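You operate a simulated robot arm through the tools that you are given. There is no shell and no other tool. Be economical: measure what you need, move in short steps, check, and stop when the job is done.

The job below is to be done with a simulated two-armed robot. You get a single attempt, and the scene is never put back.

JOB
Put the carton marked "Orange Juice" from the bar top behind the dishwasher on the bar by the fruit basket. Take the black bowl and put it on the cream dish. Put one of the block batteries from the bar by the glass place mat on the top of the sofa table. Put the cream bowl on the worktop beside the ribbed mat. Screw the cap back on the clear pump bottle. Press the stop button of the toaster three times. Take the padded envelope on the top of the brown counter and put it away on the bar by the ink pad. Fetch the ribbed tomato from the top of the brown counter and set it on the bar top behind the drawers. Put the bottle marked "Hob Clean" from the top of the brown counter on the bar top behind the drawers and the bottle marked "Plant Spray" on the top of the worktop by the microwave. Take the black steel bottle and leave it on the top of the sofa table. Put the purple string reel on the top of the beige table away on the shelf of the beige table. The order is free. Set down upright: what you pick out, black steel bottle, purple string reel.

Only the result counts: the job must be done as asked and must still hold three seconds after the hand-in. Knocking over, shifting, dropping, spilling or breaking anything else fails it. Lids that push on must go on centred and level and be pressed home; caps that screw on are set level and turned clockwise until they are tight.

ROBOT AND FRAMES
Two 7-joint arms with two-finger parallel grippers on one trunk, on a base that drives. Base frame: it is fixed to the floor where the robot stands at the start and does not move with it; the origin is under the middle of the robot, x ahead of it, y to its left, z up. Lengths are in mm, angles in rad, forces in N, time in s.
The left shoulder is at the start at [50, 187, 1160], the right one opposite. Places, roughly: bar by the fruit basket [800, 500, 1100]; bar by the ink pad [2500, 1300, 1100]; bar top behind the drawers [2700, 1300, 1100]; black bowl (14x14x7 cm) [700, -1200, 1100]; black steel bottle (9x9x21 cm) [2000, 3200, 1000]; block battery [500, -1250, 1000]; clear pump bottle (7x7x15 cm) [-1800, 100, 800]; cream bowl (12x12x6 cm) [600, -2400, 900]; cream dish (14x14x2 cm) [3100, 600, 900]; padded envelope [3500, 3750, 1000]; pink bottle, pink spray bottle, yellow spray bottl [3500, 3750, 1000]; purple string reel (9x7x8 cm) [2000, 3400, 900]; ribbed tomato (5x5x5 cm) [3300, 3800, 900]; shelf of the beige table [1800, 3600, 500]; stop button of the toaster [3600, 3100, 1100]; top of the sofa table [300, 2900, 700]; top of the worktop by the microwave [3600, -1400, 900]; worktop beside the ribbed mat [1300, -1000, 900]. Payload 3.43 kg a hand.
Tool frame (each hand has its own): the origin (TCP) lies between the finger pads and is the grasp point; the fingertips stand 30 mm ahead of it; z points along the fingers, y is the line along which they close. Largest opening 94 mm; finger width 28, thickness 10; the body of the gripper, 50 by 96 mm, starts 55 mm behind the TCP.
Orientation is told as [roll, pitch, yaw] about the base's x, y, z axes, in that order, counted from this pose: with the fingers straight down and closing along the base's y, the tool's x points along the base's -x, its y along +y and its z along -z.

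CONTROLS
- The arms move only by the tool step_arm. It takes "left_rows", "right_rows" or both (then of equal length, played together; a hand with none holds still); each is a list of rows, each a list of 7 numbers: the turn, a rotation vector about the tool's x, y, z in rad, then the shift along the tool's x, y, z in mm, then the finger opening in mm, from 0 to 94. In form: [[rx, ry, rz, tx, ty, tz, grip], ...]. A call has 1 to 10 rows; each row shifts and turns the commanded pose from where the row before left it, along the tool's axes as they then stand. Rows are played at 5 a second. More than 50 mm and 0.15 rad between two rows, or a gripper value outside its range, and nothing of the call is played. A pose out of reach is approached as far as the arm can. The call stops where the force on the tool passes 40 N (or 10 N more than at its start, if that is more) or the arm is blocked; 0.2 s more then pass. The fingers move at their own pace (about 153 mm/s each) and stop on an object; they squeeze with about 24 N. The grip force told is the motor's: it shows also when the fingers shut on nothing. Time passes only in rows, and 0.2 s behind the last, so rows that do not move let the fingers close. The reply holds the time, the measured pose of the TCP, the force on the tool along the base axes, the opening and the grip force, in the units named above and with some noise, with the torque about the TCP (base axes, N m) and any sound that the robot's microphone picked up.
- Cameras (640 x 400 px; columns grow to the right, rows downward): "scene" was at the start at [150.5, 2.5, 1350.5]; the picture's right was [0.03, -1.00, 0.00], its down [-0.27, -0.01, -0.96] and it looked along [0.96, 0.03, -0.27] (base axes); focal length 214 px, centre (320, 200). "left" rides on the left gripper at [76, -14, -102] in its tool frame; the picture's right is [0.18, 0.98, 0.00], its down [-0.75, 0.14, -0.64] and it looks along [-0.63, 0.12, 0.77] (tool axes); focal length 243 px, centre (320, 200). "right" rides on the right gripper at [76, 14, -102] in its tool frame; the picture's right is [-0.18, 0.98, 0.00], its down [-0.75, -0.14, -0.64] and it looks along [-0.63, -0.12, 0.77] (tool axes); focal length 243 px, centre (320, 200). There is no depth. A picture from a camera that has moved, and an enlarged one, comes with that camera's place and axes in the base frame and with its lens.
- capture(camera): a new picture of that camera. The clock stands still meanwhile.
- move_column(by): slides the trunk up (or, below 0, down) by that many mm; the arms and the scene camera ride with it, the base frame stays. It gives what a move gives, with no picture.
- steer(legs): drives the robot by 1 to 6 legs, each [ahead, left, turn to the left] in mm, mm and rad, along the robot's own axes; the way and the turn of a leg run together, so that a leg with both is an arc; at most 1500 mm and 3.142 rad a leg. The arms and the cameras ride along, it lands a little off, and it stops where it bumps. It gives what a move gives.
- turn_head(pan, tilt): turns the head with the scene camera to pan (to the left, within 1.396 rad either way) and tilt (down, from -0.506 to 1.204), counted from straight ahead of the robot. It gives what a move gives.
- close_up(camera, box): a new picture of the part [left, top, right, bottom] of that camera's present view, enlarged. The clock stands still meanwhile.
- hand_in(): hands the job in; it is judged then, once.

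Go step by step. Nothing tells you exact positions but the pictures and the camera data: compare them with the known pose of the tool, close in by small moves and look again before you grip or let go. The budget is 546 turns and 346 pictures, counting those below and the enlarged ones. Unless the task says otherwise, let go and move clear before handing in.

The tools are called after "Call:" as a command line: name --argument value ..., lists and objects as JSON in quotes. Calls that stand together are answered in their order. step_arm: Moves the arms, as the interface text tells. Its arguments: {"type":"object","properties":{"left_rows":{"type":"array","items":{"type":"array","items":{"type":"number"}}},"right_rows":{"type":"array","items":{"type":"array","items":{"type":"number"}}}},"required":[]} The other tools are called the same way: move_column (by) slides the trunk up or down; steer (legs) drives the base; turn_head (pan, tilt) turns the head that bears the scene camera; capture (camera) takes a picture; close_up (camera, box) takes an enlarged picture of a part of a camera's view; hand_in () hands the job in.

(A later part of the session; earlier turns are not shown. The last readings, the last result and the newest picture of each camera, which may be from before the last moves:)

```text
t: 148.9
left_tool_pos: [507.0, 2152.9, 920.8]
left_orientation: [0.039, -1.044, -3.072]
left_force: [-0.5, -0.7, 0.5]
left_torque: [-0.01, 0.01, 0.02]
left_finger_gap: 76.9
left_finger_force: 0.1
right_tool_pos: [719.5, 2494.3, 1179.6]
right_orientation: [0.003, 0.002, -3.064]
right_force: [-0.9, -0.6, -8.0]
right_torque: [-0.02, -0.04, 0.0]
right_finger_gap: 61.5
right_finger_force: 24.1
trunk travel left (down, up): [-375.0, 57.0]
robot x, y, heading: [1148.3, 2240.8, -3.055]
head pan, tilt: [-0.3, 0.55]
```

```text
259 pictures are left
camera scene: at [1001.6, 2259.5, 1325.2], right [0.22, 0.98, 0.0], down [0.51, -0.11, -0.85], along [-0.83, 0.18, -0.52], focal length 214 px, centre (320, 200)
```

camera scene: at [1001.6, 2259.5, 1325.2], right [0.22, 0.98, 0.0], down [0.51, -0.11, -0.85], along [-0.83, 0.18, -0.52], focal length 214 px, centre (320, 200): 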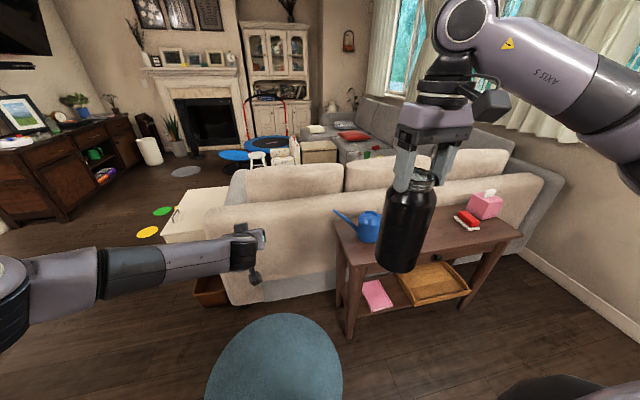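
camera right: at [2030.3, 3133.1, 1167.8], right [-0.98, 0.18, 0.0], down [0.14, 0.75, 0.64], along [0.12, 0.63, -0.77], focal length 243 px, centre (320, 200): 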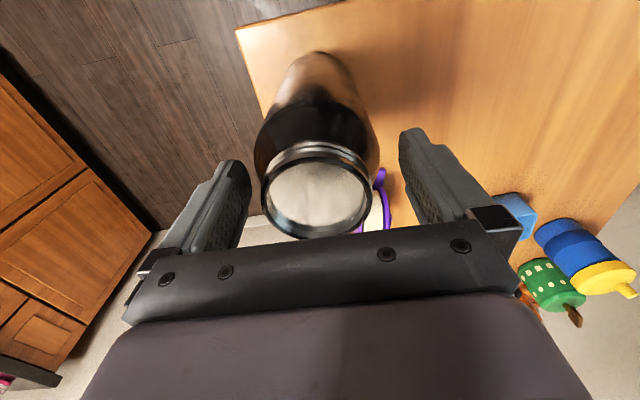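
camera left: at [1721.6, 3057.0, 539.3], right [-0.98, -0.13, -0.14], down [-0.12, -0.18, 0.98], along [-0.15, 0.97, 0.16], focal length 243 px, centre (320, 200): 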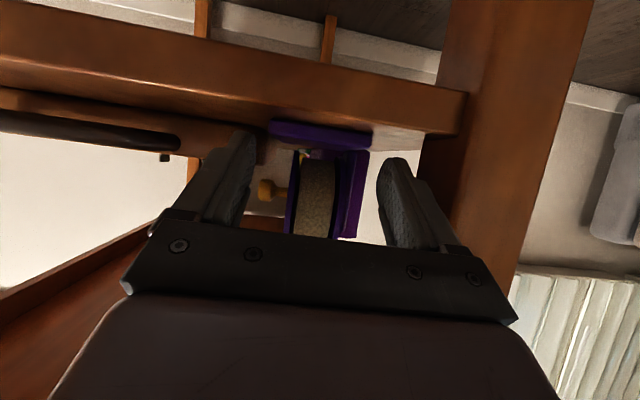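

The sofa table spans about y 2560–3470 at x around 200–400. I'll raise the left hand clear, square up, and move closer.

Call:
step_arm --left_rows '[[0, 0, 0, -26, 0, -34, 77], [0, 0, 0, -26, 0, -34, 77], [0, 0, 0, -26, 0, -34, 77], [0, 0, 0, -26, 0, -34, 77], [0, 0, 0, -26, 0, -34, 77], [0, 0, 0, -26, 0, -34, 77]]'

Call:
steer --legs '[[0, 0, -0.085], [100, -400, 0]]'

Call:
turn_head --pan 0.1 --tilt 0.6

Call:
capture --camera "scene"

Call:
capture --camera "right"

```text
t: 150.3
left_tool_pos: [601.3, 2168.1, 1158.7]
left_orientation: [0.038, -1.045, -3.072]
left_force: [0.5, 1.0, -0.7]
left_torque: [-0.01, 0.02, 0.01]
left_finger_gap: 77.1
left_finger_force: 0.0
right_tool_pos: [720.7, 2495.5, 1179.8]
right_orientation: [0.004, 0.001, -3.065]
right_force: [-0.1, 0.0, -8.7]
right_torque: [0.01, -0.13, -0.05]
right_finger_gap: 61.7
right_finger_force: 24.2
trunk travel left (down, up): [-375.0, 57.0]
robot x, y, heading: [1147.3, 2244.6, -3.06]
head pan, tilt: [-0.3, 0.55]
```

```text
t: 153.3
left_tool_pos: [492.2, 2609.7, 1157.9]
left_orientation: [0.04, -1.045, 3.131]
left_force: [-0.8, -0.6, 0.0]
left_torque: [-0.04, -0.01, 0.01]
left_finger_gap: 76.9
left_finger_force: 0.0
right_tool_pos: [637.1, 2925.0, 1180.9]
right_orientation: [0.004, 0.002, 3.142]
right_force: [-0.3, 0.3, -7.5]
right_torque: [0.01, -0.12, -0.02]
right_finger_gap: 61.7
right_finger_force: 24.2
trunk travel left (down, up): [-375.0, 57.0]
robot x, y, heading: [1043.1, 2643.6, -3.14]
head pan, tilt: [-0.3, 0.55]
```

```text
t: 154.2
left_tool_pos: [492.6, 2608.5, 1157.0]
left_orientation: [0.039, -1.045, 3.135]
left_force: [-0.2, 0.4, 0.0]
left_torque: [0.01, 0.01, 0.01]
left_finger_gap: 77.1
left_finger_force: 0.2
right_tool_pos: [638.2, 2925.6, 1179.7]
right_orientation: [0.003, 0.002, 3.142]
right_force: [0.4, 0.1, -8.4]
right_torque: [-0.04, -0.11, -0.03]
right_finger_gap: 61.7
right_finger_force: 24.6
trunk travel left (down, up): [-375.0, 57.0]
robot x, y, heading: [1044.3, 2641.4, -3.137]
head pan, tilt: [0.099, 0.6]
```

```text
258 pictures are left
camera scene: at [898.3, 2633.0, 1320.8], right [-0.1, 0.99, 0.0], down [0.56, 0.06, -0.82], along [-0.82, -0.08, -0.57], focal length 214 px, centre (320, 200)
```

scene: 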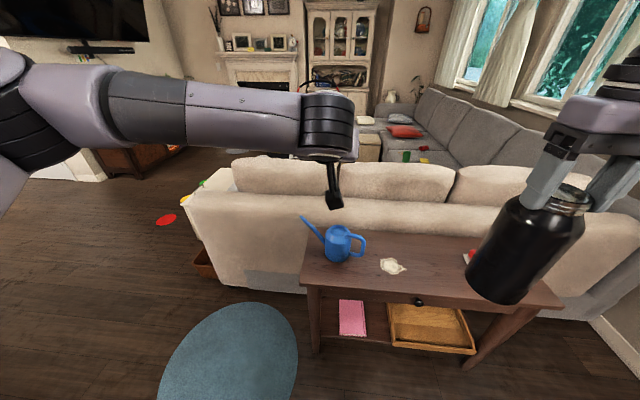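

```text
257 pictures are left
camera right: at [712.6, 2911.4, 1282.6], right [-0.18, -0.98, 0.0], down [-0.75, 0.14, 0.64], along [-0.63, 0.12, -0.77], focal length 243 px, centre (320, 200)
```

right: 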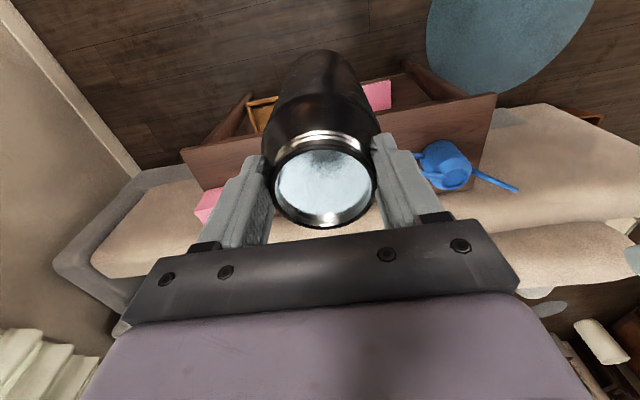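

Table top is at z about 660. A lace doily lies near [346, 2855] and the red brush near [267, 3164], so the bottle goes to about [330, 3010].

Call:
steer --legs '[[190, -85, 0]]'

Call:
step_arm --right_rows '[[0, 0, 0, -40, 0, 0, 50], [0, 0, 0, -40, 0, 0, 50], [0, 0, 0, -38, 0, 0, 50], [0, 0, 0, 0, 0, 48, 50], [0, 0, 0, 0, 0, 48, 50], [0, 0, 0, 0, 0, 48, 50], [0, 0, 0, 0, 0, 48, 50], [0, 0, 0, 0, 0, 0, 50]]'

Call:
capture --camera "scene"

Call:
capture --camera "right"

```text
t: 155.9
left_tool_pos: [303.0, 2693.9, 1157.8]
left_orientation: [0.04, -1.045, 3.136]
left_force: [-0.4, 0.4, -0.5]
left_torque: [0.03, -0.01, -0.01]
left_finger_gap: 76.9
left_finger_force: 0.2
right_tool_pos: [446.5, 3011.7, 1179.6]
right_orientation: [0.002, 0.001, 3.142]
right_force: [0.2, -0.8, -8.1]
right_torque: [0.03, -0.14, -0.01]
right_finger_gap: 61.7
right_finger_force: 24.4
trunk travel left (down, up): [-375.0, 57.0]
robot x, y, heading: [853.3, 2729.9, -3.14]
head pan, tilt: [0.099, 0.6]
```

```text
t: 157.7
left_tool_pos: [302.9, 2693.4, 1158.5]
left_orientation: [0.039, -1.045, 3.134]
left_force: [0.2, -0.4, -0.1]
left_torque: [-0.01, 0.01, 0.0]
left_finger_gap: 77.0
left_finger_force: 0.1
right_tool_pos: [330.1, 3011.8, 988.6]
right_orientation: [0.003, 0.001, 3.141]
right_force: [0.0, 0.5, -8.8]
right_torque: [0.02, -0.09, -0.04]
right_finger_gap: 61.6
right_finger_force: 24.0
trunk travel left (down, up): [-375.0, 57.0]
robot x, y, heading: [851.8, 2726.8, -3.134]
head pan, tilt: [0.099, 0.6]
```

```text
256 pictures are left
camera scene: at [707.9, 2718.3, 1320.8], right [-0.1, 0.99, 0.0], down [0.56, 0.06, -0.82], along [-0.82, -0.08, -0.57], focal length 214 px, centre (320, 200)
```

scene: 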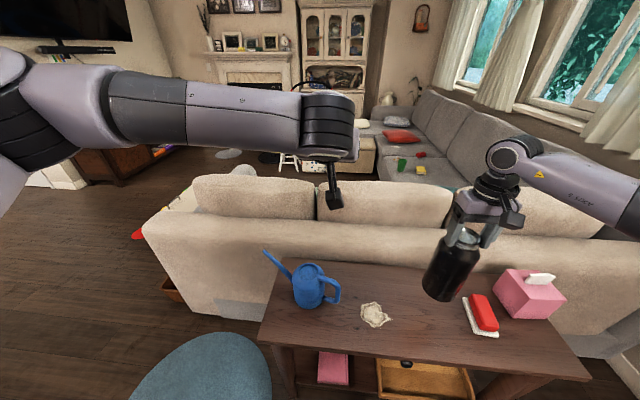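

```text
255 pictures are left
camera right: at [404.8, 2998.6, 1090.3], right [-0.18, -0.98, 0.0], down [-0.75, 0.14, 0.64], along [-0.63, 0.12, -0.77], focal length 243 px, centre (320, 200)
```

right: 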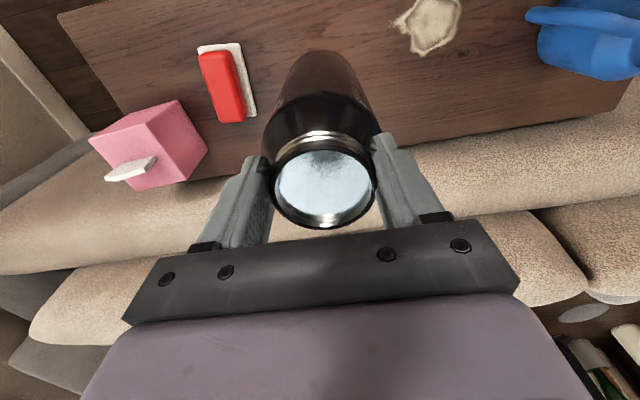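

Call:
step_arm --right_rows '[[0, 0, 0, 0, 0, 40, 50], [0, 0, 0, 0, 0, 40, 50], [0, 0, 0, 0, 0, 12, 50], [0, 0, 0, 0, 0, 6, 50], [0, 0, 0, 0, 0, 0, 50]]'

Call:
close_up --camera "scene" --box '[360, 200, 520, 320]'

```text
t: 158.9
left_tool_pos: [301.9, 2694.5, 1158.5]
left_orientation: [0.038, -1.045, 3.134]
left_force: [0.8, 0.2, 0.3]
left_torque: [0.0, 0.03, 0.02]
left_finger_gap: 77.1
left_finger_force: 0.2
right_tool_pos: [330.4, 3008.8, 891.4]
right_orientation: [0.002, 0.002, 3.14]
right_force: [-0.8, 0.3, -8.4]
right_torque: [-0.02, -0.08, -0.01]
right_finger_gap: 61.6
right_finger_force: 24.3
trunk travel left (down, up): [-375.0, 57.0]
robot x, y, heading: [854.6, 2723.9, -3.138]
head pan, tilt: [0.099, 0.6]
```

```text
3.33 times, centred on (440, 260) of scene
camera zoom: at [707.6, 2718.5, 1320.7], right [-0.1, 0.99, 0.0], down [0.56, 0.06, -0.82], along [-0.82, -0.08, -0.57], focal length 715 px, centre (-80, 0)
```

zoom: 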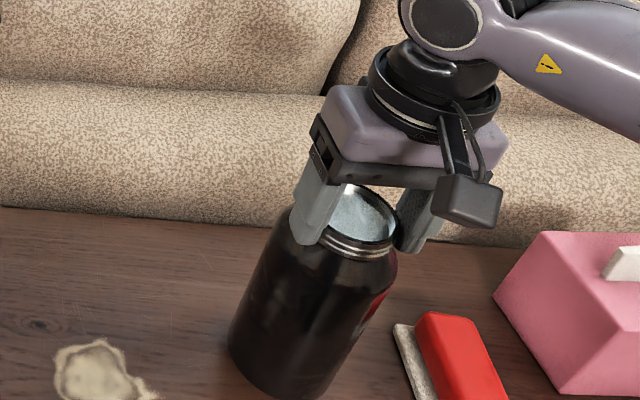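

Call:
step_arm --right_rows '[[0, 0, 0, 0, 0, 5, 50], [0, 0, 0, 0, 0, 5, 50], [0, 0, 0, 0, 0, 0, 50]]'

Call:
step_arm --right_rows '[[0, 0, 0, 0, 0, 3, 50], [0, 0, 0, 0, 0, 3, 50], [0, 0, 0, 0, 0, 0, 50]]'

Call:
step_arm --right_rows '[[0, 0, 0, 0, 0, 2, 50], [0, 0, 0, 0, 0, 0, 50]]'

```text
t: 159.7
left_tool_pos: [303.7, 2694.0, 1158.0]
left_orientation: [0.038, -1.044, 3.135]
left_force: [0.5, -1.1, -0.8]
left_torque: [-0.01, 0.0, -0.05]
left_finger_gap: 76.9
left_finger_force: 0.1
right_tool_pos: [329.1, 3009.4, 879.9]
right_orientation: [0.003, 0.003, -3.141]
right_force: [-0.7, -0.1, -7.9]
right_torque: [0.02, -0.07, -0.01]
right_finger_gap: 61.9
right_finger_force: 23.5
trunk travel left (down, up): [-375.0, 57.0]
robot x, y, heading: [857.4, 2724.8, -3.135]
head pan, tilt: [0.099, 0.6]
```

```text
t: 160.5
left_tool_pos: [302.6, 2692.5, 1157.9]
left_orientation: [0.038, -1.046, 3.134]
left_force: [-0.4, -0.3, -0.3]
left_torque: [0.01, -0.02, 0.03]
left_finger_gap: 76.8
left_finger_force: 0.2
right_tool_pos: [331.0, 3009.3, 873.8]
right_orientation: [0.001, 0.002, 3.141]
right_force: [0.3, 0.4, -8.2]
right_torque: [0.02, -0.07, 0.03]
right_finger_gap: 61.6
right_finger_force: 24.2
trunk travel left (down, up): [-375.0, 57.0]
robot x, y, heading: [854.9, 2730.1, -3.14]
head pan, tilt: [0.099, 0.6]
```

```text
t: 161.1
left_tool_pos: [304.0, 2693.1, 1159.3]
left_orientation: [0.037, -1.047, 3.134]
left_force: [-0.2, -0.3, -0.3]
left_torque: [-0.01, 0.02, 0.01]
left_finger_gap: 77.2
left_finger_force: 0.0
right_tool_pos: [330.4, 3009.2, 873.0]
right_orientation: [0.0, 0.0, 3.142]
right_force: [1.9, 1.0, 3.1]
right_torque: [0.44, -0.65, -0.01]
right_finger_gap: 61.8
right_finger_force: 24.7
trunk travel left (down, up): [-375.0, 57.0]
robot x, y, heading: [854.3, 2729.6, -3.14]
head pan, tilt: [0.099, 0.6]
```

Contact at z about 873. Opening and rising.

Call:
step_arm --right_rows '[[0, 0, 0, 0, 0, 0.5, 50], [0, 0, 0, 0, 0, 0, 80], [0, 0, 0, 0, 0, 0, 90], [0, 0, 0, 0, 0, -20, 90], [0, 0, 0, 0, 0, -45, 90], [0, 0, 0, 0, 0, -45, 90], [0, 0, 0, 0, 0, -45, 90]]'

Call:
capture --camera "scene"

```text
t: 162.7
left_tool_pos: [303.8, 2693.0, 1158.5]
left_orientation: [0.036, -1.048, 3.137]
left_force: [0.6, -0.1, 0.1]
left_torque: [-0.02, -0.02, 0.01]
left_finger_gap: 77.1
left_finger_force: 0.0
right_tool_pos: [333.0, 3009.8, 1032.2]
right_orientation: [0.001, 0.001, 3.142]
right_force: [0.0, 0.3, 0.5]
right_torque: [0.02, 0.02, -0.01]
right_finger_gap: 89.9
right_finger_force: 0.1
trunk travel left (down, up): [-375.0, 57.0]
robot x, y, heading: [854.5, 2723.9, -3.135]
head pan, tilt: [0.099, 0.6]
```

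```text
253 pictures are left
camera scene: at [708.7, 2717.8, 1320.8], right [-0.1, 0.99, 0.0], down [0.56, 0.06, -0.83], along [-0.82, -0.08, -0.56], focal length 214 px, centre (320, 200)
```

scene: 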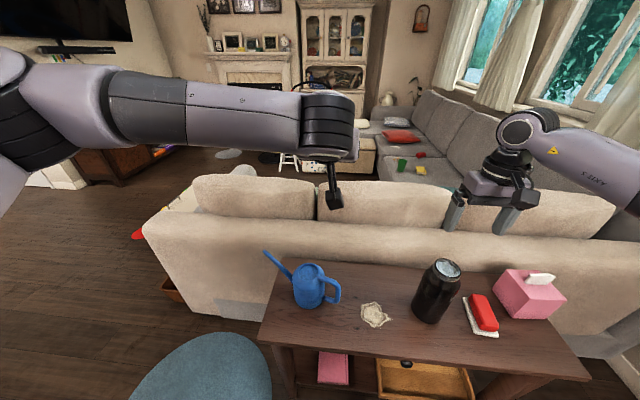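

Bottle stands upright. Now to the brown counter by the wall at x around 3400: back off, turn around, and drive over.

Call:
step_arm --right_rows '[[0, 0, 0, 20, 0, -40, 90], [0, 0, 0, 30, 0, -35, 90], [0, 0, 0, 40, 0, -25, 90], [0, 0, 0, 40, 0, -25, 90]]'

Call:
steer --legs '[[-280, 0, 0], [0, 0, -1.57], [0, 0, -1.57], [1200, -50, 0]]'

Call:
turn_head --pan 0.35 --tilt 0.35

Call:
capture --camera "scene"

```text
t: 163.7
left_tool_pos: [304.5, 2692.7, 1159.5]
left_orientation: [0.04, -1.047, 3.134]
left_force: [-0.5, 0.1, 0.1]
left_torque: [0.0, 0.01, -0.01]
left_finger_gap: 77.4
left_finger_force: 0.1
right_tool_pos: [463.1, 3006.2, 1154.5]
right_orientation: [0.003, 0.002, 3.142]
right_force: [-0.1, 0.2, 0.0]
right_torque: [0.02, 0.03, 0.03]
right_finger_gap: 89.8
right_finger_force: 0.1
trunk travel left (down, up): [-375.0, 57.0]
robot x, y, heading: [855.7, 2730.6, -3.132]
head pan, tilt: [0.099, 0.6]
```

```text
t: 179.1
left_tool_pos: [2912.8, 2664.0, 1158.9]
left_orientation: [0.038, -1.046, -0.038]
left_force: [-0.3, 0.3, -0.6]
left_torque: [0.0, -0.02, 0.0]
left_finger_gap: 76.9
left_finger_force: 0.1
right_tool_pos: [2743.4, 2355.3, 1154.2]
right_orientation: [0.002, 0.002, -0.031]
right_force: [-0.5, -0.5, -0.8]
right_torque: [0.02, 0.0, -0.02]
right_finger_gap: 90.0
right_finger_force: 0.0
trunk travel left (down, up): [-375.0, 57.0]
robot x, y, heading: [2359.4, 2648.8, -0.029]
head pan, tilt: [0.099, 0.6]
```

```text
t: 179.9
left_tool_pos: [2912.9, 2663.9, 1158.7]
left_orientation: [0.037, -1.046, -0.038]
left_force: [-0.4, 0.4, -0.5]
left_torque: [0.02, 0.0, -0.01]
left_finger_gap: 76.9
left_finger_force: 0.0
right_tool_pos: [2744.3, 2354.5, 1152.3]
right_orientation: [0.003, 0.002, -0.033]
right_force: [-0.1, 0.8, -0.7]
right_torque: [-0.01, -0.01, 0.0]
right_finger_gap: 89.8
right_finger_force: 0.0
trunk travel left (down, up): [-375.0, 57.0]
robot x, y, heading: [2362.3, 2648.3, -0.03]
head pan, tilt: [0.351, 0.351]
```

```text
252 pictures are left
camera scene: at [2504.8, 2675.5, 1343.5], right [0.32, -0.95, 0.0], down [-0.33, -0.11, -0.94], along [0.89, 0.3, -0.34], focal length 214 px, centre (320, 200)
```

scene: 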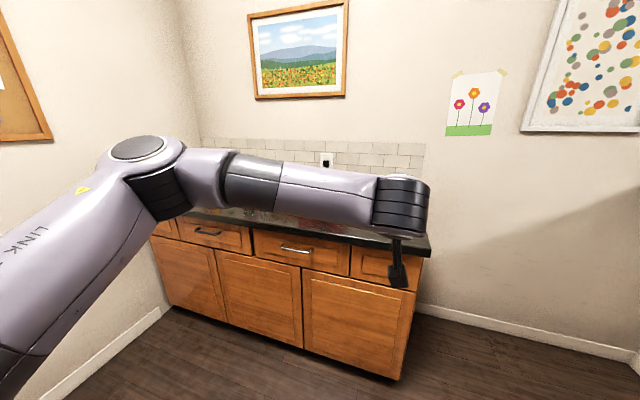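

Call:
steer --legs '[[0, 750, 0.03], [150, 0, 0]]'

Call:
step_arm --left_rows '[[0, 0, 0, 0, 45, -10, 77], [0, 0, 0, 0, 45, -10, 77], [0, 0, 0, 0, 45, -10, 77], [0, 0, 0, 0, 45, -10, 77]]'

Call:
turn_head --pan 0.0 --tilt 0.5

Call:
capture --camera "scene"

```text
t: 182.2
left_tool_pos: [2923.3, 3015.9, 1159.5]
left_orientation: [0.035, -1.047, 0.011]
left_force: [-0.3, -0.5, 0.5]
left_torque: [0.03, -0.01, 0.06]
left_finger_gap: 77.0
left_finger_force: 0.1
right_tool_pos: [2766.1, 2699.1, 1151.1]
right_orientation: [0.003, 0.0, 0.013]
right_force: [0.0, 0.8, -0.2]
right_torque: [0.06, 0.04, 0.0]
right_finger_gap: 90.0
right_finger_force: 0.1
trunk travel left (down, up): [-375.0, 57.0]
robot x, y, heading: [2373.4, 2975.8, 0.009]
head pan, tilt: [0.351, 0.351]
stopped in leg 1: the robot was blocked; the commanded pose is now the measured one
```

```text
t: 183.2
left_tool_pos: [2881.2, 3194.4, 1184.8]
left_orientation: [0.032, -1.047, 0.012]
left_force: [-0.7, -0.1, -0.6]
left_torque: [0.01, 0.0, -0.01]
left_finger_gap: 76.7
left_finger_force: 0.0
right_tool_pos: [2764.4, 2701.7, 1154.3]
right_orientation: [0.002, 0.001, 0.015]
right_force: [0.5, -0.2, -0.8]
right_torque: [0.02, 0.01, 0.03]
right_finger_gap: 89.9
right_finger_force: 0.0
trunk travel left (down, up): [-375.0, 57.0]
robot x, y, heading: [2368.7, 2972.8, 0.01]
head pan, tilt: [0.351, 0.351]
```

```text
t: 184.1
left_tool_pos: [2881.7, 3195.2, 1182.6]
left_orientation: [0.034, -1.048, 0.014]
left_force: [-0.2, 0.0, 0.1]
left_torque: [-0.01, 0.0, 0.02]
left_finger_gap: 76.8
left_finger_force: 0.0
right_tool_pos: [2765.1, 2700.6, 1152.3]
right_orientation: [0.001, 0.001, 0.016]
right_force: [0.2, 0.2, 0.7]
right_torque: [0.0, 0.01, -0.03]
right_finger_gap: 90.1
right_finger_force: 0.0
trunk travel left (down, up): [-375.0, 57.0]
robot x, y, heading: [2364.9, 2976.6, 0.01]
head pan, tilt: [0.0, 0.499]
```

```text
251 pictures are left
camera scene: at [2517.6, 2976.9, 1330.0], right [0.01, -1.0, 0.0], down [-0.48, -0.01, -0.88], along [0.88, 0.01, -0.48], focal length 214 px, centre (320, 200)
```

scene: 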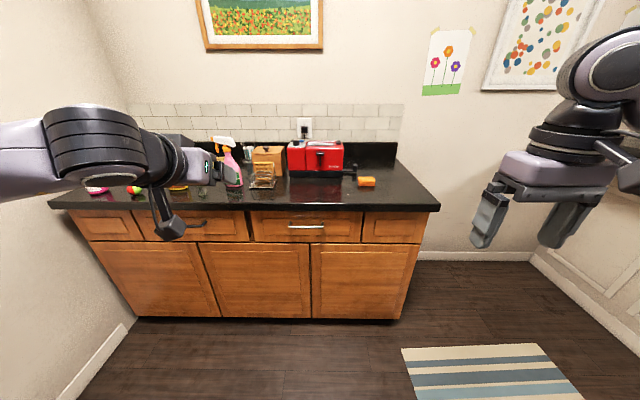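

I bumped near the beige table corner, so I'll go forward before going left.

Call:
steer --legs '[[0, -40, 0], [300, 0, 0], [0, 480, 0]]'

Call:
turn_head --pan 0.15 --tilt 0.55

Call:
capture --camera "scene"

```text
t: 189.0
left_tool_pos: [3172.1, 3625.7, 1183.1]
left_orientation: [0.034, -1.047, 0.001]
left_force: [0.9, 0.7, 0.5]
left_torque: [-0.04, -0.01, -0.02]
left_finger_gap: 77.0
left_finger_force: 0.1
right_tool_pos: [3049.8, 3134.8, 1154.0]
right_orientation: [0.001, -0.001, 0.002]
right_force: [0.2, 0.5, 1.1]
right_torque: [-0.04, 0.03, -0.01]
right_finger_gap: 89.8
right_finger_force: 0.0
trunk travel left (down, up): [-375.0, 57.0]
robot x, y, heading: [2655.2, 3413.5, 0.001]
head pan, tilt: [0.0, 0.499]
```

```text
t: 189.7
left_tool_pos: [3172.2, 3625.6, 1182.8]
left_orientation: [0.033, -1.047, 0.0]
left_force: [-0.9, -0.9, -0.2]
left_torque: [0.01, 0.01, -0.02]
left_finger_gap: 76.9
left_finger_force: 0.0
right_tool_pos: [3049.2, 3134.4, 1153.8]
right_orientation: [0.002, 0.0, 0.001]
right_force: [0.1, -0.2, -0.1]
right_torque: [0.0, 0.04, 0.02]
right_finger_gap: 90.1
right_finger_force: 0.2
trunk travel left (down, up): [-375.0, 57.0]
robot x, y, heading: [2657.1, 3416.6, -0.0]
head pan, tilt: [0.15, 0.55]
```

```text
250 pictures are left
camera scene: at [2802.8, 3427.3, 1325.4], right [0.15, -0.99, 0.0], down [-0.52, -0.08, -0.85], along [0.84, 0.13, -0.52], focal length 214 px, centre (320, 200)
```

scene: 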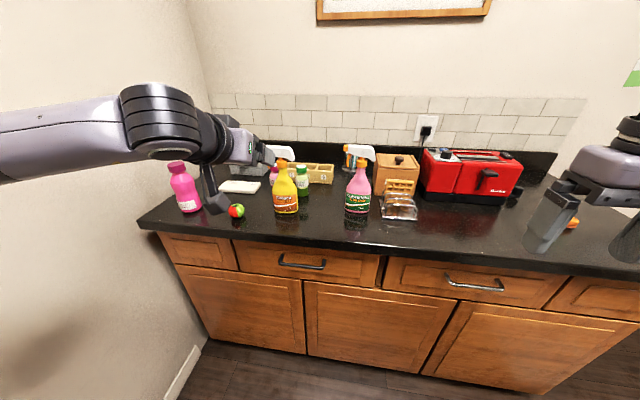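

Call:
close_up --camera "scene" --box '[140, 130, 340, 255]'

Call:
close_up --camera "scene" --box '[330, 120, 530, 245]'

```text
3.20 times, centred on (240, 192) of scene
camera zoom: at [2802.8, 3427.3, 1325.4], right [0.15, -0.99, 0.0], down [-0.52, -0.08, -0.85], along [0.84, 0.13, -0.52], focal length 686 px, centre (576, 224)
```

zoom: 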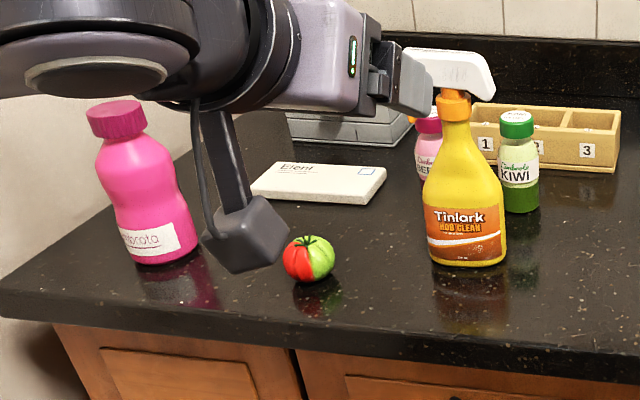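

```text
3.20 times, centred on (430, 182) of scene
camera zoom: at [2802.8, 3427.3, 1325.4], right [0.15, -0.99, 0.0], down [-0.52, -0.08, -0.85], along [0.84, 0.13, -0.52], focal length 686 px, centre (-32, 256)
```

zoom: 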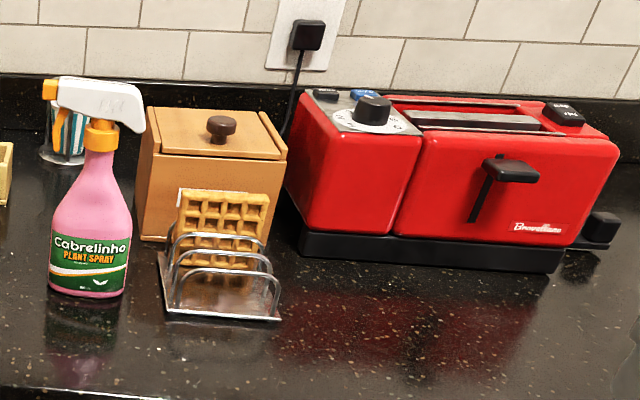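

Found all: tomato near [3345, 3798], envelope behind it, yellow Hob Clean near [3420, 3640], pink Plant Spray near [3450, 3392], and the toaster to the right. Counter top z is about 900. Left hand goes for the tomato first.

Call:
steer --legs '[[0, 175, 0]]'

Call:
step_arm --left_rows '[[0, 0, 0, 26.6, 0, 35.2, 94], [0, 0, 0, 26.6, 0, 35.2, 94], [0, 0, 0, 26.6, 0, 35.2, 94], [0, 0, 0, 26.6, 0, 35.2, 94], [0, 0, 0, 20, 0, 20, 94], [0, 0, 0, 0, 0, 0, 94]]'

Call:
capture --camera "left"

Call:
capture --camera "scene"

```text
t: 191.2
left_tool_pos: [3173.2, 3799.6, 1182.5]
left_orientation: [0.033, -1.046, 0.002]
left_force: [-0.1, 0.6, 0.7]
left_torque: [0.02, 0.03, -0.01]
left_finger_gap: 76.7
left_finger_force: 0.1
right_tool_pos: [3049.6, 3307.5, 1153.1]
right_orientation: [0.003, -0.001, -0.001]
right_force: [0.0, -0.1, 0.2]
right_torque: [0.0, -0.01, -0.05]
right_finger_gap: 89.9
right_finger_force: 0.1
trunk travel left (down, up): [-375.0, 57.0]
robot x, y, heading: [2657.0, 3584.8, 0.0]
head pan, tilt: [0.15, 0.55]
```

```text
t: 192.6
left_tool_pos: [3248.8, 3804.5, 993.0]
left_orientation: [0.034, -1.046, -0.002]
left_force: [0.3, 0.1, 0.4]
left_torque: [0.03, 0.0, -0.01]
left_finger_gap: 94.2
left_finger_force: 0.1
right_tool_pos: [3048.1, 3307.1, 1152.0]
right_orientation: [0.002, -0.001, 0.0]
right_force: [0.2, -0.4, 0.0]
right_torque: [0.01, -0.01, 0.0]
right_finger_gap: 89.9
right_finger_force: 0.0
trunk travel left (down, up): [-375.0, 57.0]
robot x, y, heading: [2656.7, 3586.5, -0.003]
head pan, tilt: [0.15, 0.55]
```

```text
247 pictures are left
camera left: at [3121.5, 3786.9, 977.6], right [-0.12, 0.98, -0.14], down [-0.18, 0.12, 0.98], along [0.98, 0.14, 0.17], focal length 243 px, centre (320, 200)
```

left: 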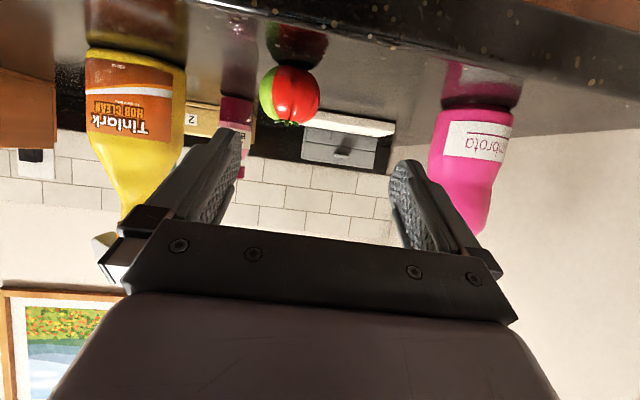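

```text
246 pictures are left
camera scene: at [2803.0, 3599.5, 1325.4], right [0.15, -0.99, 0.0], down [-0.52, -0.08, -0.85], along [0.84, 0.13, -0.52], focal length 214 px, centre (320, 200)
```

scene: 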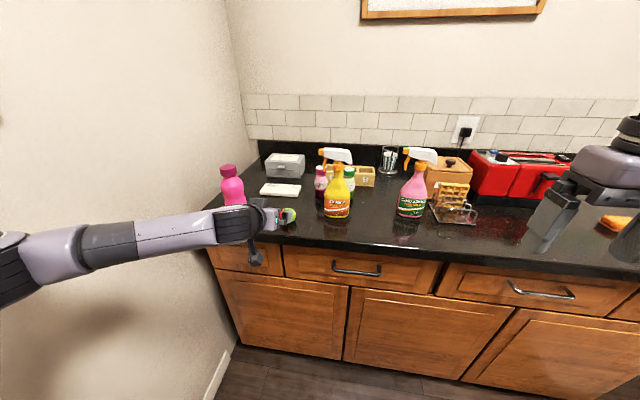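

Call:
step_arm --left_rows '[[0, 0, 0, 1.9, -12, 38, 94], [0, 0, 0, 1.9, -12, 38, 94], [0, 0, 0, 1.9, 0, 30, 94], [0, 0, 0, 0, 0, 8, 94], [0, 0, 0, 0, 0, 0, 94]]'

Call:
capture --camera "left"

```text
t: 193.8
left_tool_pos: [3341.7, 3782.3, 938.3]
left_orientation: [0.029, -1.057, 0.001]
left_force: [-16.6, 3.2, 23.7]
left_torque: [-0.99, -0.04, -0.92]
left_finger_gap: 92.0
left_finger_force: 0.1
right_tool_pos: [3046.8, 3306.2, 1155.3]
right_orientation: [0.001, -0.003, 0.001]
right_force: [0.4, 0.1, -0.2]
right_torque: [-0.02, 0.01, -0.04]
right_finger_gap: 89.9
right_finger_force: 0.1
trunk travel left (down, up): [-375.0, 57.0]
robot x, y, heading: [2656.1, 3588.3, -0.001]
head pan, tilt: [0.15, 0.55]
```

```text
245 pictures are left
camera left: at [3215.2, 3765.1, 920.4], right [-0.12, 0.98, -0.15], down [-0.19, 0.12, 0.97], along [0.97, 0.14, 0.18], focal length 243 px, centre (320, 200)
```

left: 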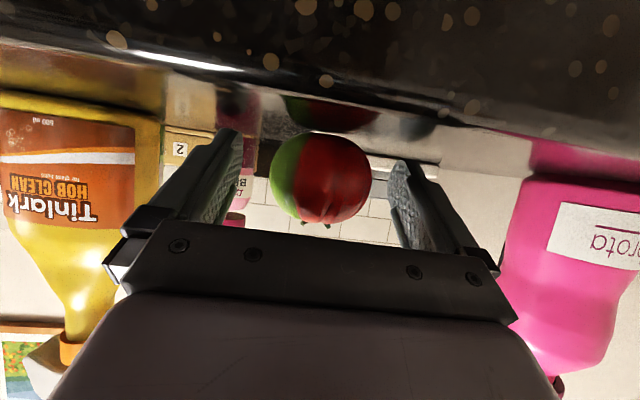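

The fingertips touch the counter (z about 911). Raise a few mm and close on the tomato.

Call:
step_arm --left_rows '[[0, 0, 0, -7, 0, -4, 94], [0, 0, 0, -2, 0, 3.5, 94], [0, 0, 0, 0, 0, 0, 60], [0, 0, 0, 0, 0, 0, 35], [0, 0, 0, 0, 0, 0, 35], [0, 0, 0, 0, 0, 0, 35]]'

Call:
step_arm --left_rows '[[0, 0, 0, -17, 0, -10, 35], [0, 0, 0, -35, 0, -20, 35], [0, 0, 0, -35, 0, -25, 35], [0, 0, 0, -35, 0, -25, 35]]'

Call:
capture --camera "left"

```text
t: 195.2
left_tool_pos: [3347.6, 3784.7, 938.5]
left_orientation: [0.037, -1.045, -0.006]
left_force: [-0.6, -0.1, 0.4]
left_torque: [-0.02, 0.01, 0.01]
left_finger_gap: 51.9
left_finger_force: 24.3
right_tool_pos: [3050.1, 3306.0, 1153.1]
right_orientation: [0.002, -0.001, 0.0]
right_force: [-0.2, -0.2, 0.3]
right_torque: [-0.02, -0.01, 0.02]
right_finger_gap: 89.6
right_finger_force: 0.1
trunk travel left (down, up): [-375.0, 57.0]
robot x, y, heading: [2657.8, 3584.9, -0.004]
head pan, tilt: [0.15, 0.55]
```

```text
t: 196.2
left_tool_pos: [3338.9, 3779.5, 1081.6]
left_orientation: [0.033, -1.045, -0.001]
left_force: [-0.5, -0.2, -0.7]
left_torque: [-0.02, -0.01, 0.01]
left_finger_gap: 51.6
left_finger_force: 23.6
right_tool_pos: [3049.7, 3306.7, 1153.0]
right_orientation: [0.002, 0.001, 0.002]
right_force: [0.7, -0.8, 0.5]
right_torque: [-0.02, -0.03, 0.05]
right_finger_gap: 90.0
right_finger_force: 0.1
trunk travel left (down, up): [-375.0, 57.0]
robot x, y, heading: [2655.2, 3589.7, -0.01]
head pan, tilt: [0.15, 0.55]
```

```text
244 pictures are left
camera left: at [3211.3, 3760.8, 1066.6], right [-0.12, 0.98, -0.14], down [-0.18, 0.12, 0.98], along [0.98, 0.14, 0.16], focal length 243 px, centre (320, 200)
```

left: 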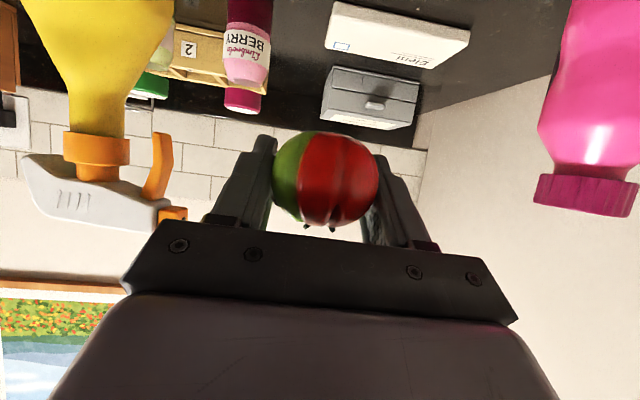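

Tomato held. The spray's trigger hangs on its +y side at collar level, so I'll grip the Hob Clean by the neck just under the collar with the right hand turned horizontal. Left hand retracts meanwhile.

Call:
step_arm --left_rows '[[0, 0, 0, 1.5, 0, -42, 35], [0, 0, 0, 1.5, 0, -42, 35], [0, 0, 0, 1.5, 0, -42, 35], [0, 0, 0, 1.5, 0, -42, 35], [0, 0, 0, 0, 0, 0, 35], [0, 0, 0, 0, 0, 0, 35], [0, 0, 0, 0, 0, 0, 35], [0, 0, 0, 0, 0, 0, 35], [0, 0, 0, 0, 0, 0, 35], [0, 0, 0, 0, 0, 0, 35]]' --right_rows '[[0, -0.15, 0, 0, 0, 0, 94], [0, -0.15, 0, 0, 0, 0, 94], [0, -0.15, 0, 0, 0, 0, 94], [0, -0.15, 0, 0, 0, 0, 94], [0, -0.15, 0, 0, 0, 0, 94], [0, -0.15, 0, 0, 0, 0, 94], [0, -0.15, 0, 0, 0, 0, 94], [0, -0.15, 0, 0, 0, 0, 94], [0, -0.15, 0, 0, 0, 0, 94], [0, -0.15, 0, 0, 0, 0, 94]]'

Call:
steer --legs '[[0, 130, 0]]'

Call:
capture --camera "right"

Call:
capture --camera "scene"

```text
t: 198.4
left_tool_pos: [3190.4, 3771.9, 1163.4]
left_orientation: [0.033, -1.047, -0.002]
left_force: [0.1, 0.2, 0.1]
left_torque: [0.0, 0.01, 0.0]
left_finger_gap: 52.0
left_finger_force: 24.4
right_tool_pos: [3108.5, 3296.1, 1175.6]
right_orientation: [0.022, -1.45, -0.02]
right_force: [1.2, -0.6, 0.3]
right_torque: [0.0, 0.0, -0.03]
right_finger_gap: 94.0
right_finger_force: 0.1
right hand out of reach, approached as far as the arm can: row 7, 8, 9, 10
trunk travel left (down, up): [-375.0, 57.0]
robot x, y, heading: [2654.0, 3588.5, -0.004]
head pan, tilt: [0.15, 0.55]
```

```text
t: 199.5
left_tool_pos: [3188.1, 3850.7, 1160.1]
left_orientation: [0.057, -1.039, -0.035]
left_force: [-0.2, 1.2, -0.3]
left_torque: [-0.01, -0.01, -0.09]
left_finger_gap: 52.0
left_finger_force: 23.5
right_tool_pos: [3105.5, 3383.0, 1176.2]
right_orientation: [0.084, -1.454, -0.079]
right_force: [-0.4, 0.6, 0.1]
right_torque: [0.03, -0.02, -0.01]
right_finger_gap: 94.1
right_finger_force: 0.0
trunk travel left (down, up): [-375.0, 57.0]
robot x, y, heading: [2654.5, 3678.5, -0.0]
head pan, tilt: [0.15, 0.55]
stopped in leg 1: the robot was blocked; the commanded pose is now the measured one
```

```text
243 pictures are left
camera right: at [2993.2, 3397.5, 1111.6], right [0.02, 0.98, 0.19], down [-0.55, -0.15, 0.82], along [0.83, -0.12, 0.54], focal length 243 px, centre (320, 200)
```

right: 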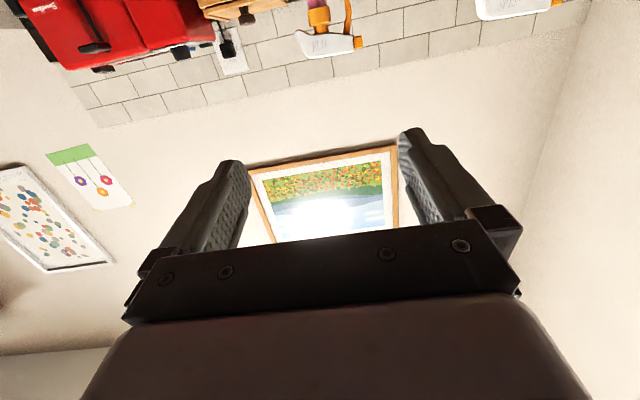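

```text
242 pictures are left
camera scene: at [2799.4, 3683.9, 1326.3], right [0.15, -0.99, -0.01], down [-0.51, -0.07, -0.85], along [0.84, 0.13, -0.52], focal length 214 px, centre (320, 200)
```

scene: 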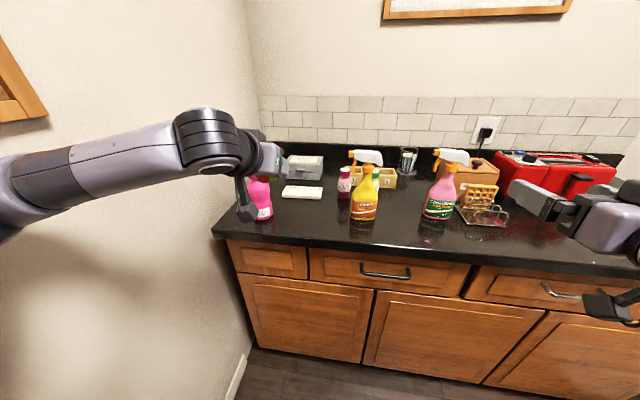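

Call:
steer --legs '[[0, -15, 0]]'

Call:
step_arm --right_rows '[[0, 0, 0, 14.3, 36.9, 23.3, 94], [0, 0, 0, 14.3, 36.9, 23.3, 94], [0, 0, 0, 14.3, 36.9, 23.3, 94], [0, 0, 0, 14.3, 36.9, 23.3, 94], [0, 0, 0, 14.3, 36.9, 23.3, 94], [0, 0, 0, 14.3, 36.9, 23.3, 94], [0, 0, 0, 14.3, 36.9, 23.3, 94], [0, 0, 0, 0, 0, 0, 94]]'

Call:
capture --camera "right"

Call:
capture --camera "scene"

```text
t: 200.3
left_tool_pos: [3191.3, 3842.4, 1157.1]
left_orientation: [0.042, -1.034, -0.018]
left_force: [0.8, 0.0, -0.9]
left_torque: [0.04, 0.02, 0.02]
left_finger_gap: 51.6
left_finger_force: 23.8
right_tool_pos: [3107.2, 3374.5, 1175.5]
right_orientation: [0.028, -1.45, -0.026]
right_force: [-0.4, 0.0, 0.1]
right_torque: [-0.01, 0.0, 0.02]
right_finger_gap: 94.1
right_finger_force: 0.1
trunk travel left (down, up): [-375.0, 57.0]
robot x, y, heading: [2656.6, 3658.4, -0.003]
head pan, tilt: [0.15, 0.55]
```

```text
t: 202.1
left_tool_pos: [3190.6, 3843.1, 1156.2]
left_orientation: [0.04, -1.033, -0.019]
left_force: [0.3, -0.3, -1.3]
left_torque: [0.0, -0.04, -0.03]
left_finger_gap: 51.6
left_finger_force: 24.4
right_tool_pos: [3244.8, 3613.4, 1080.2]
right_orientation: [0.025, -1.449, -0.022]
right_force: [0.3, 0.1, 0.7]
right_torque: [0.02, -0.02, 0.01]
right_finger_gap: 94.0
right_finger_force: 0.1
right hand out of reach, approached as far as the arm can: row 1, 2
trunk travel left (down, up): [-375.0, 57.0]
robot x, y, heading: [2656.8, 3663.6, -0.004]
head pan, tilt: [0.15, 0.55]
```

```text
241 pictures are left
camera right: at [3132.8, 3628.4, 1016.8], right [0.02, 0.98, 0.19], down [-0.55, -0.14, 0.82], along [0.84, -0.12, 0.53], focal length 243 px, centre (320, 200)
```

right: 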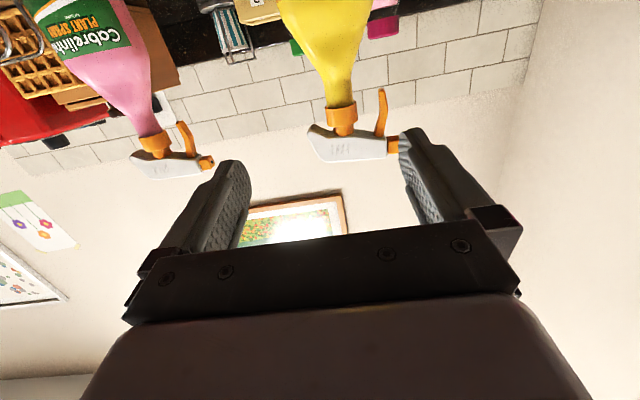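

```text
240 pictures are left
camera scene: at [2802.7, 3676.4, 1325.4], right [0.15, -0.99, 0.0], down [-0.52, -0.08, -0.85], along [0.84, 0.13, -0.52], focal length 214 px, centre (320, 200)
```

scene: 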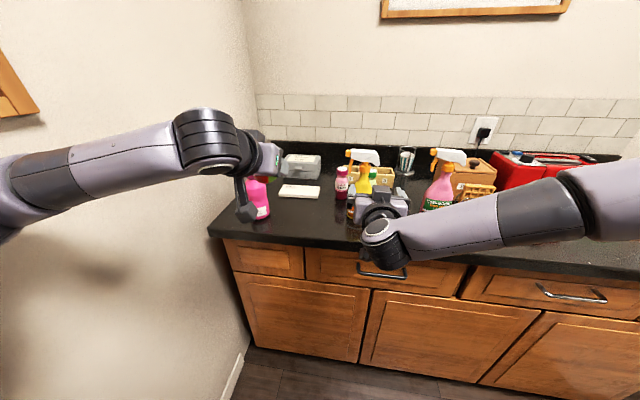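

Call:
step_arm --right_rows '[[0, 0, 0, 2.2, 5, 38, 94], [0, 0, 0, 2.2, 5, 38, 94], [0, 0, 0, 2.2, 5, 38, 94], [0, 0, 0, 2.2, 5, 20, 94], [0, 0, 0, 0, 0, 0, 94]]'

Call:
capture --camera "right"

Call:
close_up --camera "scene" --box '[310, 130, 430, 220]'

```text
t: 203.3
left_tool_pos: [3190.7, 3843.4, 1157.5]
left_orientation: [0.039, -1.032, -0.019]
left_force: [0.3, 0.7, -0.6]
left_torque: [0.0, 0.02, -0.03]
left_finger_gap: 51.8
left_finger_force: 24.4
right_tool_pos: [3375.5, 3634.6, 1059.0]
right_orientation: [0.022, -1.451, -0.02]
right_force: [0.4, 0.4, 1.0]
right_torque: [-0.01, 0.02, -0.01]
right_finger_gap: 93.9
right_finger_force: 0.0
trunk travel left (down, up): [-375.0, 57.0]
robot x, y, heading: [2657.0, 3659.2, 0.004]
head pan, tilt: [0.15, 0.55]
```

```text
239 pictures are left
camera right: at [3264.0, 3649.6, 995.5], right [0.02, 0.98, 0.19], down [-0.55, -0.14, 0.82], along [0.84, -0.12, 0.53], focal length 243 px, centre (320, 200)
```

right: 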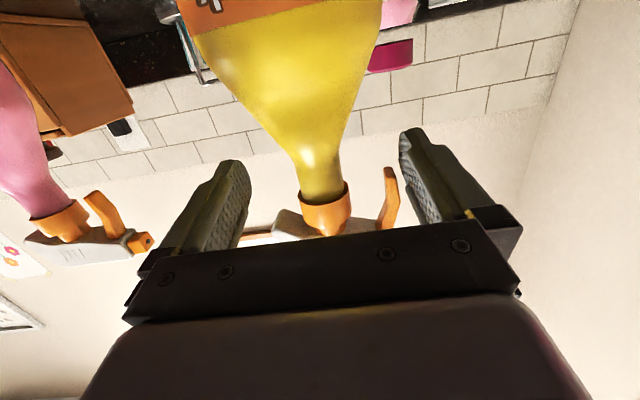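

```text
4.44 times, centred on (370, 175) of scene
camera zoom: at [2802.7, 3676.7, 1325.4], right [0.15, -0.99, 0.0], down [-0.52, -0.08, -0.85], along [0.84, 0.13, -0.52], focal length 953 px, centre (98, 311)
```

zoom: 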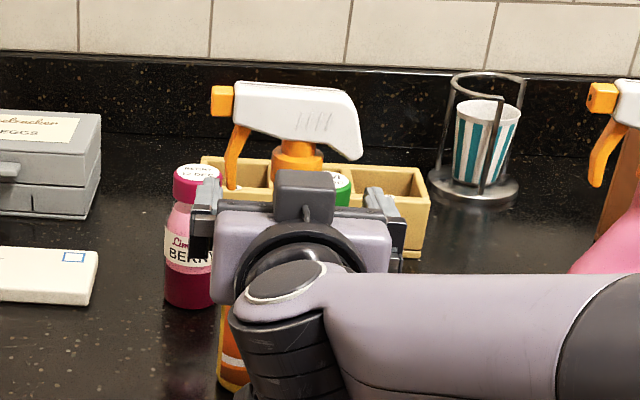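

The trigger's tip hangs to z about 1057, so I'll go lower (z about 1038) before closing on the neck.

Call:
step_arm --right_rows '[[0, 0, 0, 19, 0, 2, 94], [0, 0, 0, 0, -1, 17, 94], [0, 0, 0, 0, 0, 0, 94], [0, 0, 0, 0, 0, 0, 60], [0, 0, 0, 0, 0, 0, 25], [0, 0, 0, 0, 0, 0, 25], [0, 0, 0, 0, 0, 0, 25]]'

Call:
capture --camera "right"

```text
t: 204.9
left_tool_pos: [3191.3, 3842.6, 1156.1]
left_orientation: [0.04, -1.031, -0.019]
left_force: [-0.5, -0.1, -0.5]
left_torque: [-0.01, -0.03, 0.01]
left_finger_gap: 51.5
left_finger_force: 24.2
right_tool_pos: [3393.4, 3634.6, 1036.3]
right_orientation: [0.025, -1.451, -0.022]
right_force: [-0.2, -2.0, 2.4]
right_torque: [-0.03, -0.12, -0.03]
right_finger_gap: 52.9
right_finger_force: 24.2
trunk travel left (down, up): [-375.0, 57.0]
robot x, y, heading: [2653.9, 3662.2, 0.0]
head pan, tilt: [0.15, 0.55]
```

```text
237 pictures are left
camera right: at [3281.6, 3648.9, 972.9], right [0.02, 0.98, 0.19], down [-0.55, -0.14, 0.82], along [0.84, -0.12, 0.54], focal length 243 px, centre (320, 200)
```

right: 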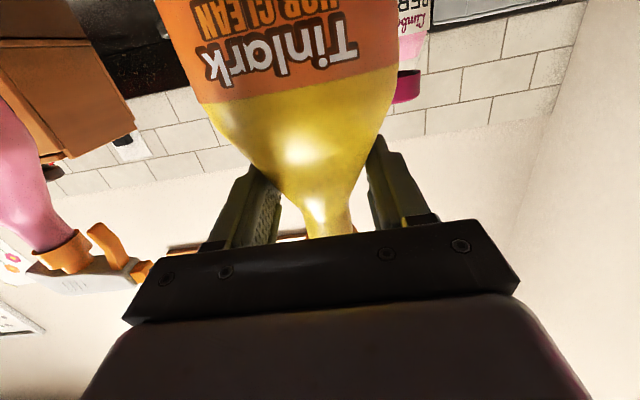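

Call:
step_arm --right_rows '[[0, 0, 0, -8, 0, -1, 25], [0, 0, 0, -15, 0, -2, 25], [0, 0, 0, -20, 0, -2.4, 25], [0, 0, 0, 0, 0, 0, 25]]'

Call:
capture --camera "right"

Call:
close_up --camera "scene" --box '[300, 120, 440, 225]'

```text
t: 205.9
left_tool_pos: [3192.5, 3843.7, 1155.9]
left_orientation: [0.04, -1.033, -0.02]
left_force: [-0.2, 1.0, -0.2]
left_torque: [-0.06, -0.01, -0.02]
left_finger_gap: 51.7
left_finger_force: 23.8
right_tool_pos: [3393.5, 3633.6, 1078.1]
right_orientation: [0.023, -1.449, -0.018]
right_force: [0.6, -0.2, -4.6]
right_torque: [-0.01, 0.0, -0.03]
right_finger_gap: 30.5
right_finger_force: 23.6
trunk travel left (down, up): [-375.0, 57.0]
robot x, y, heading: [2657.5, 3661.9, -0.004]
head pan, tilt: [0.15, 0.55]
```

```text
236 pictures are left
camera right: at [3281.1, 3648.5, 1014.8], right [0.02, 0.98, 0.19], down [-0.54, -0.14, 0.83], along [0.84, -0.12, 0.53], focal length 243 px, centre (320, 200)
```

right: 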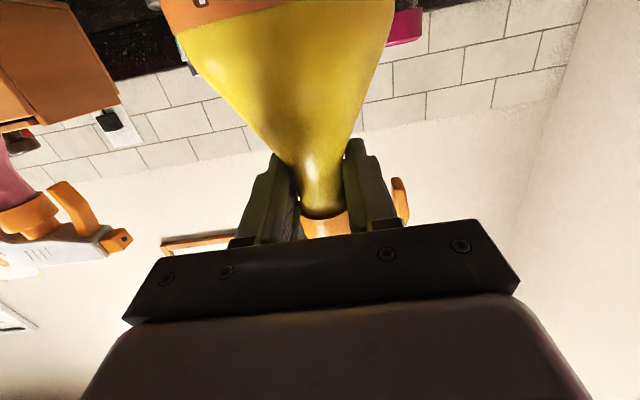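

```text
3.81 times, centred on (370, 172) of scene
camera zoom: at [2803.7, 3676.8, 1325.2], right [0.15, -0.99, 0.0], down [-0.52, -0.08, -0.85], along [0.84, 0.13, -0.52], focal length 817 px, centre (130, 305)
```

zoom: 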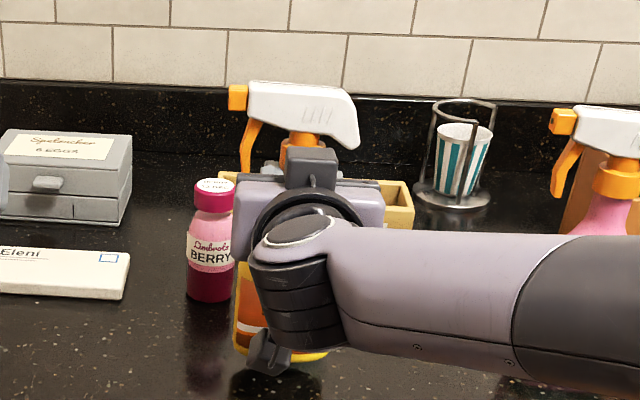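

The neck slid snugly up under the collar; the bottle hangs securely. I'll lift it, back off, and drive with both items toward the bar at [2700, 1300].

Call:
step_arm --right_rows '[[0, 0, 0, -45, 0, -5, 25], [0, 0, 0, -45, 0, -5, 25], [0, 0, 0, -45, 0, -5, 25], [0, 0, 0, -30, 0, -5, 25]]'

Call:
steer --legs '[[-235, 0, 0], [0, -1200, 0], [0, 0, -1.57]]'

Call:
turn_head --pan 0.0 --tilt 0.4

Call:
capture --camera "scene"

```text
t: 206.9
left_tool_pos: [3191.1, 3843.5, 1156.9]
left_orientation: [0.04, -1.033, -0.021]
left_force: [0.2, 0.1, -0.9]
left_torque: [0.01, -0.04, -0.02]
left_finger_gap: 51.5
left_finger_force: 23.8
right_tool_pos: [3393.6, 3635.5, 1244.4]
right_orientation: [0.024, -1.452, -0.022]
right_force: [-0.1, -0.1, -6.5]
right_torque: [0.01, 0.02, -0.02]
right_finger_gap: 30.3
right_finger_force: 23.6
trunk travel left (down, up): [-375.0, 57.0]
robot x, y, heading: [2654.6, 3663.9, -0.001]
head pan, tilt: [0.15, 0.55]
```

```text
t: 218.0
left_tool_pos: [2606.3, 1964.7, 1155.9]
left_orientation: [0.039, -1.033, -1.57]
left_force: [-0.2, 0.5, -0.5]
left_torque: [-0.03, 0.01, -0.01]
left_finger_gap: 51.4
left_finger_force: 24.1
right_tool_pos: [2404.7, 1758.0, 1245.0]
right_orientation: [0.024, -1.451, -1.575]
right_force: [0.3, 0.0, -5.7]
right_torque: [0.01, 0.02, 0.04]
right_finger_gap: 30.1
right_finger_force: 24.6
trunk travel left (down, up): [-375.0, 57.0]
robot x, y, heading: [2419.7, 2495.2, -1.56]
head pan, tilt: [0.15, 0.55]
```

```text
t: 218.7
left_tool_pos: [2606.8, 1964.7, 1155.3]
left_orientation: [0.039, -1.032, -1.57]
left_force: [0.7, 0.0, -0.9]
left_torque: [-0.01, -0.01, 0.0]
left_finger_gap: 51.3
left_finger_force: 24.0
right_tool_pos: [2403.7, 1758.9, 1243.5]
right_orientation: [0.023, -1.448, -1.574]
right_force: [0.0, -0.2, -5.9]
right_torque: [0.05, 0.03, 0.01]
right_finger_gap: 30.1
right_finger_force: 23.5
trunk travel left (down, up): [-375.0, 57.0]
robot x, y, heading: [2417.6, 2500.6, -1.552]
head pan, tilt: [0.0, 0.4]
```

```text
234 pictures are left
camera scene: at [2419.4, 2344.0, 1338.9], right [-1.0, -0.02, 0.0], down [-0.01, 0.39, -0.92], along [0.02, -0.92, -0.39], focal length 214 px, centre (320, 200)
```

scene: 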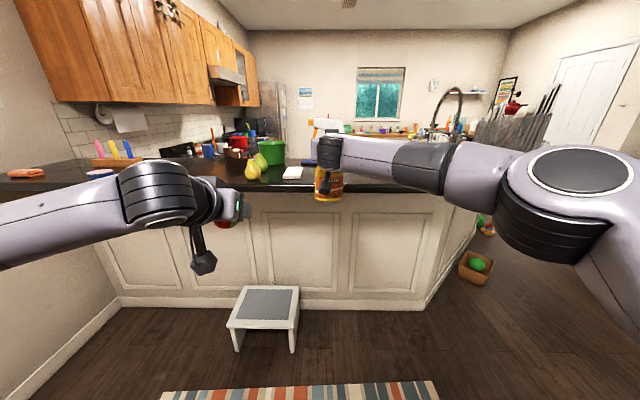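

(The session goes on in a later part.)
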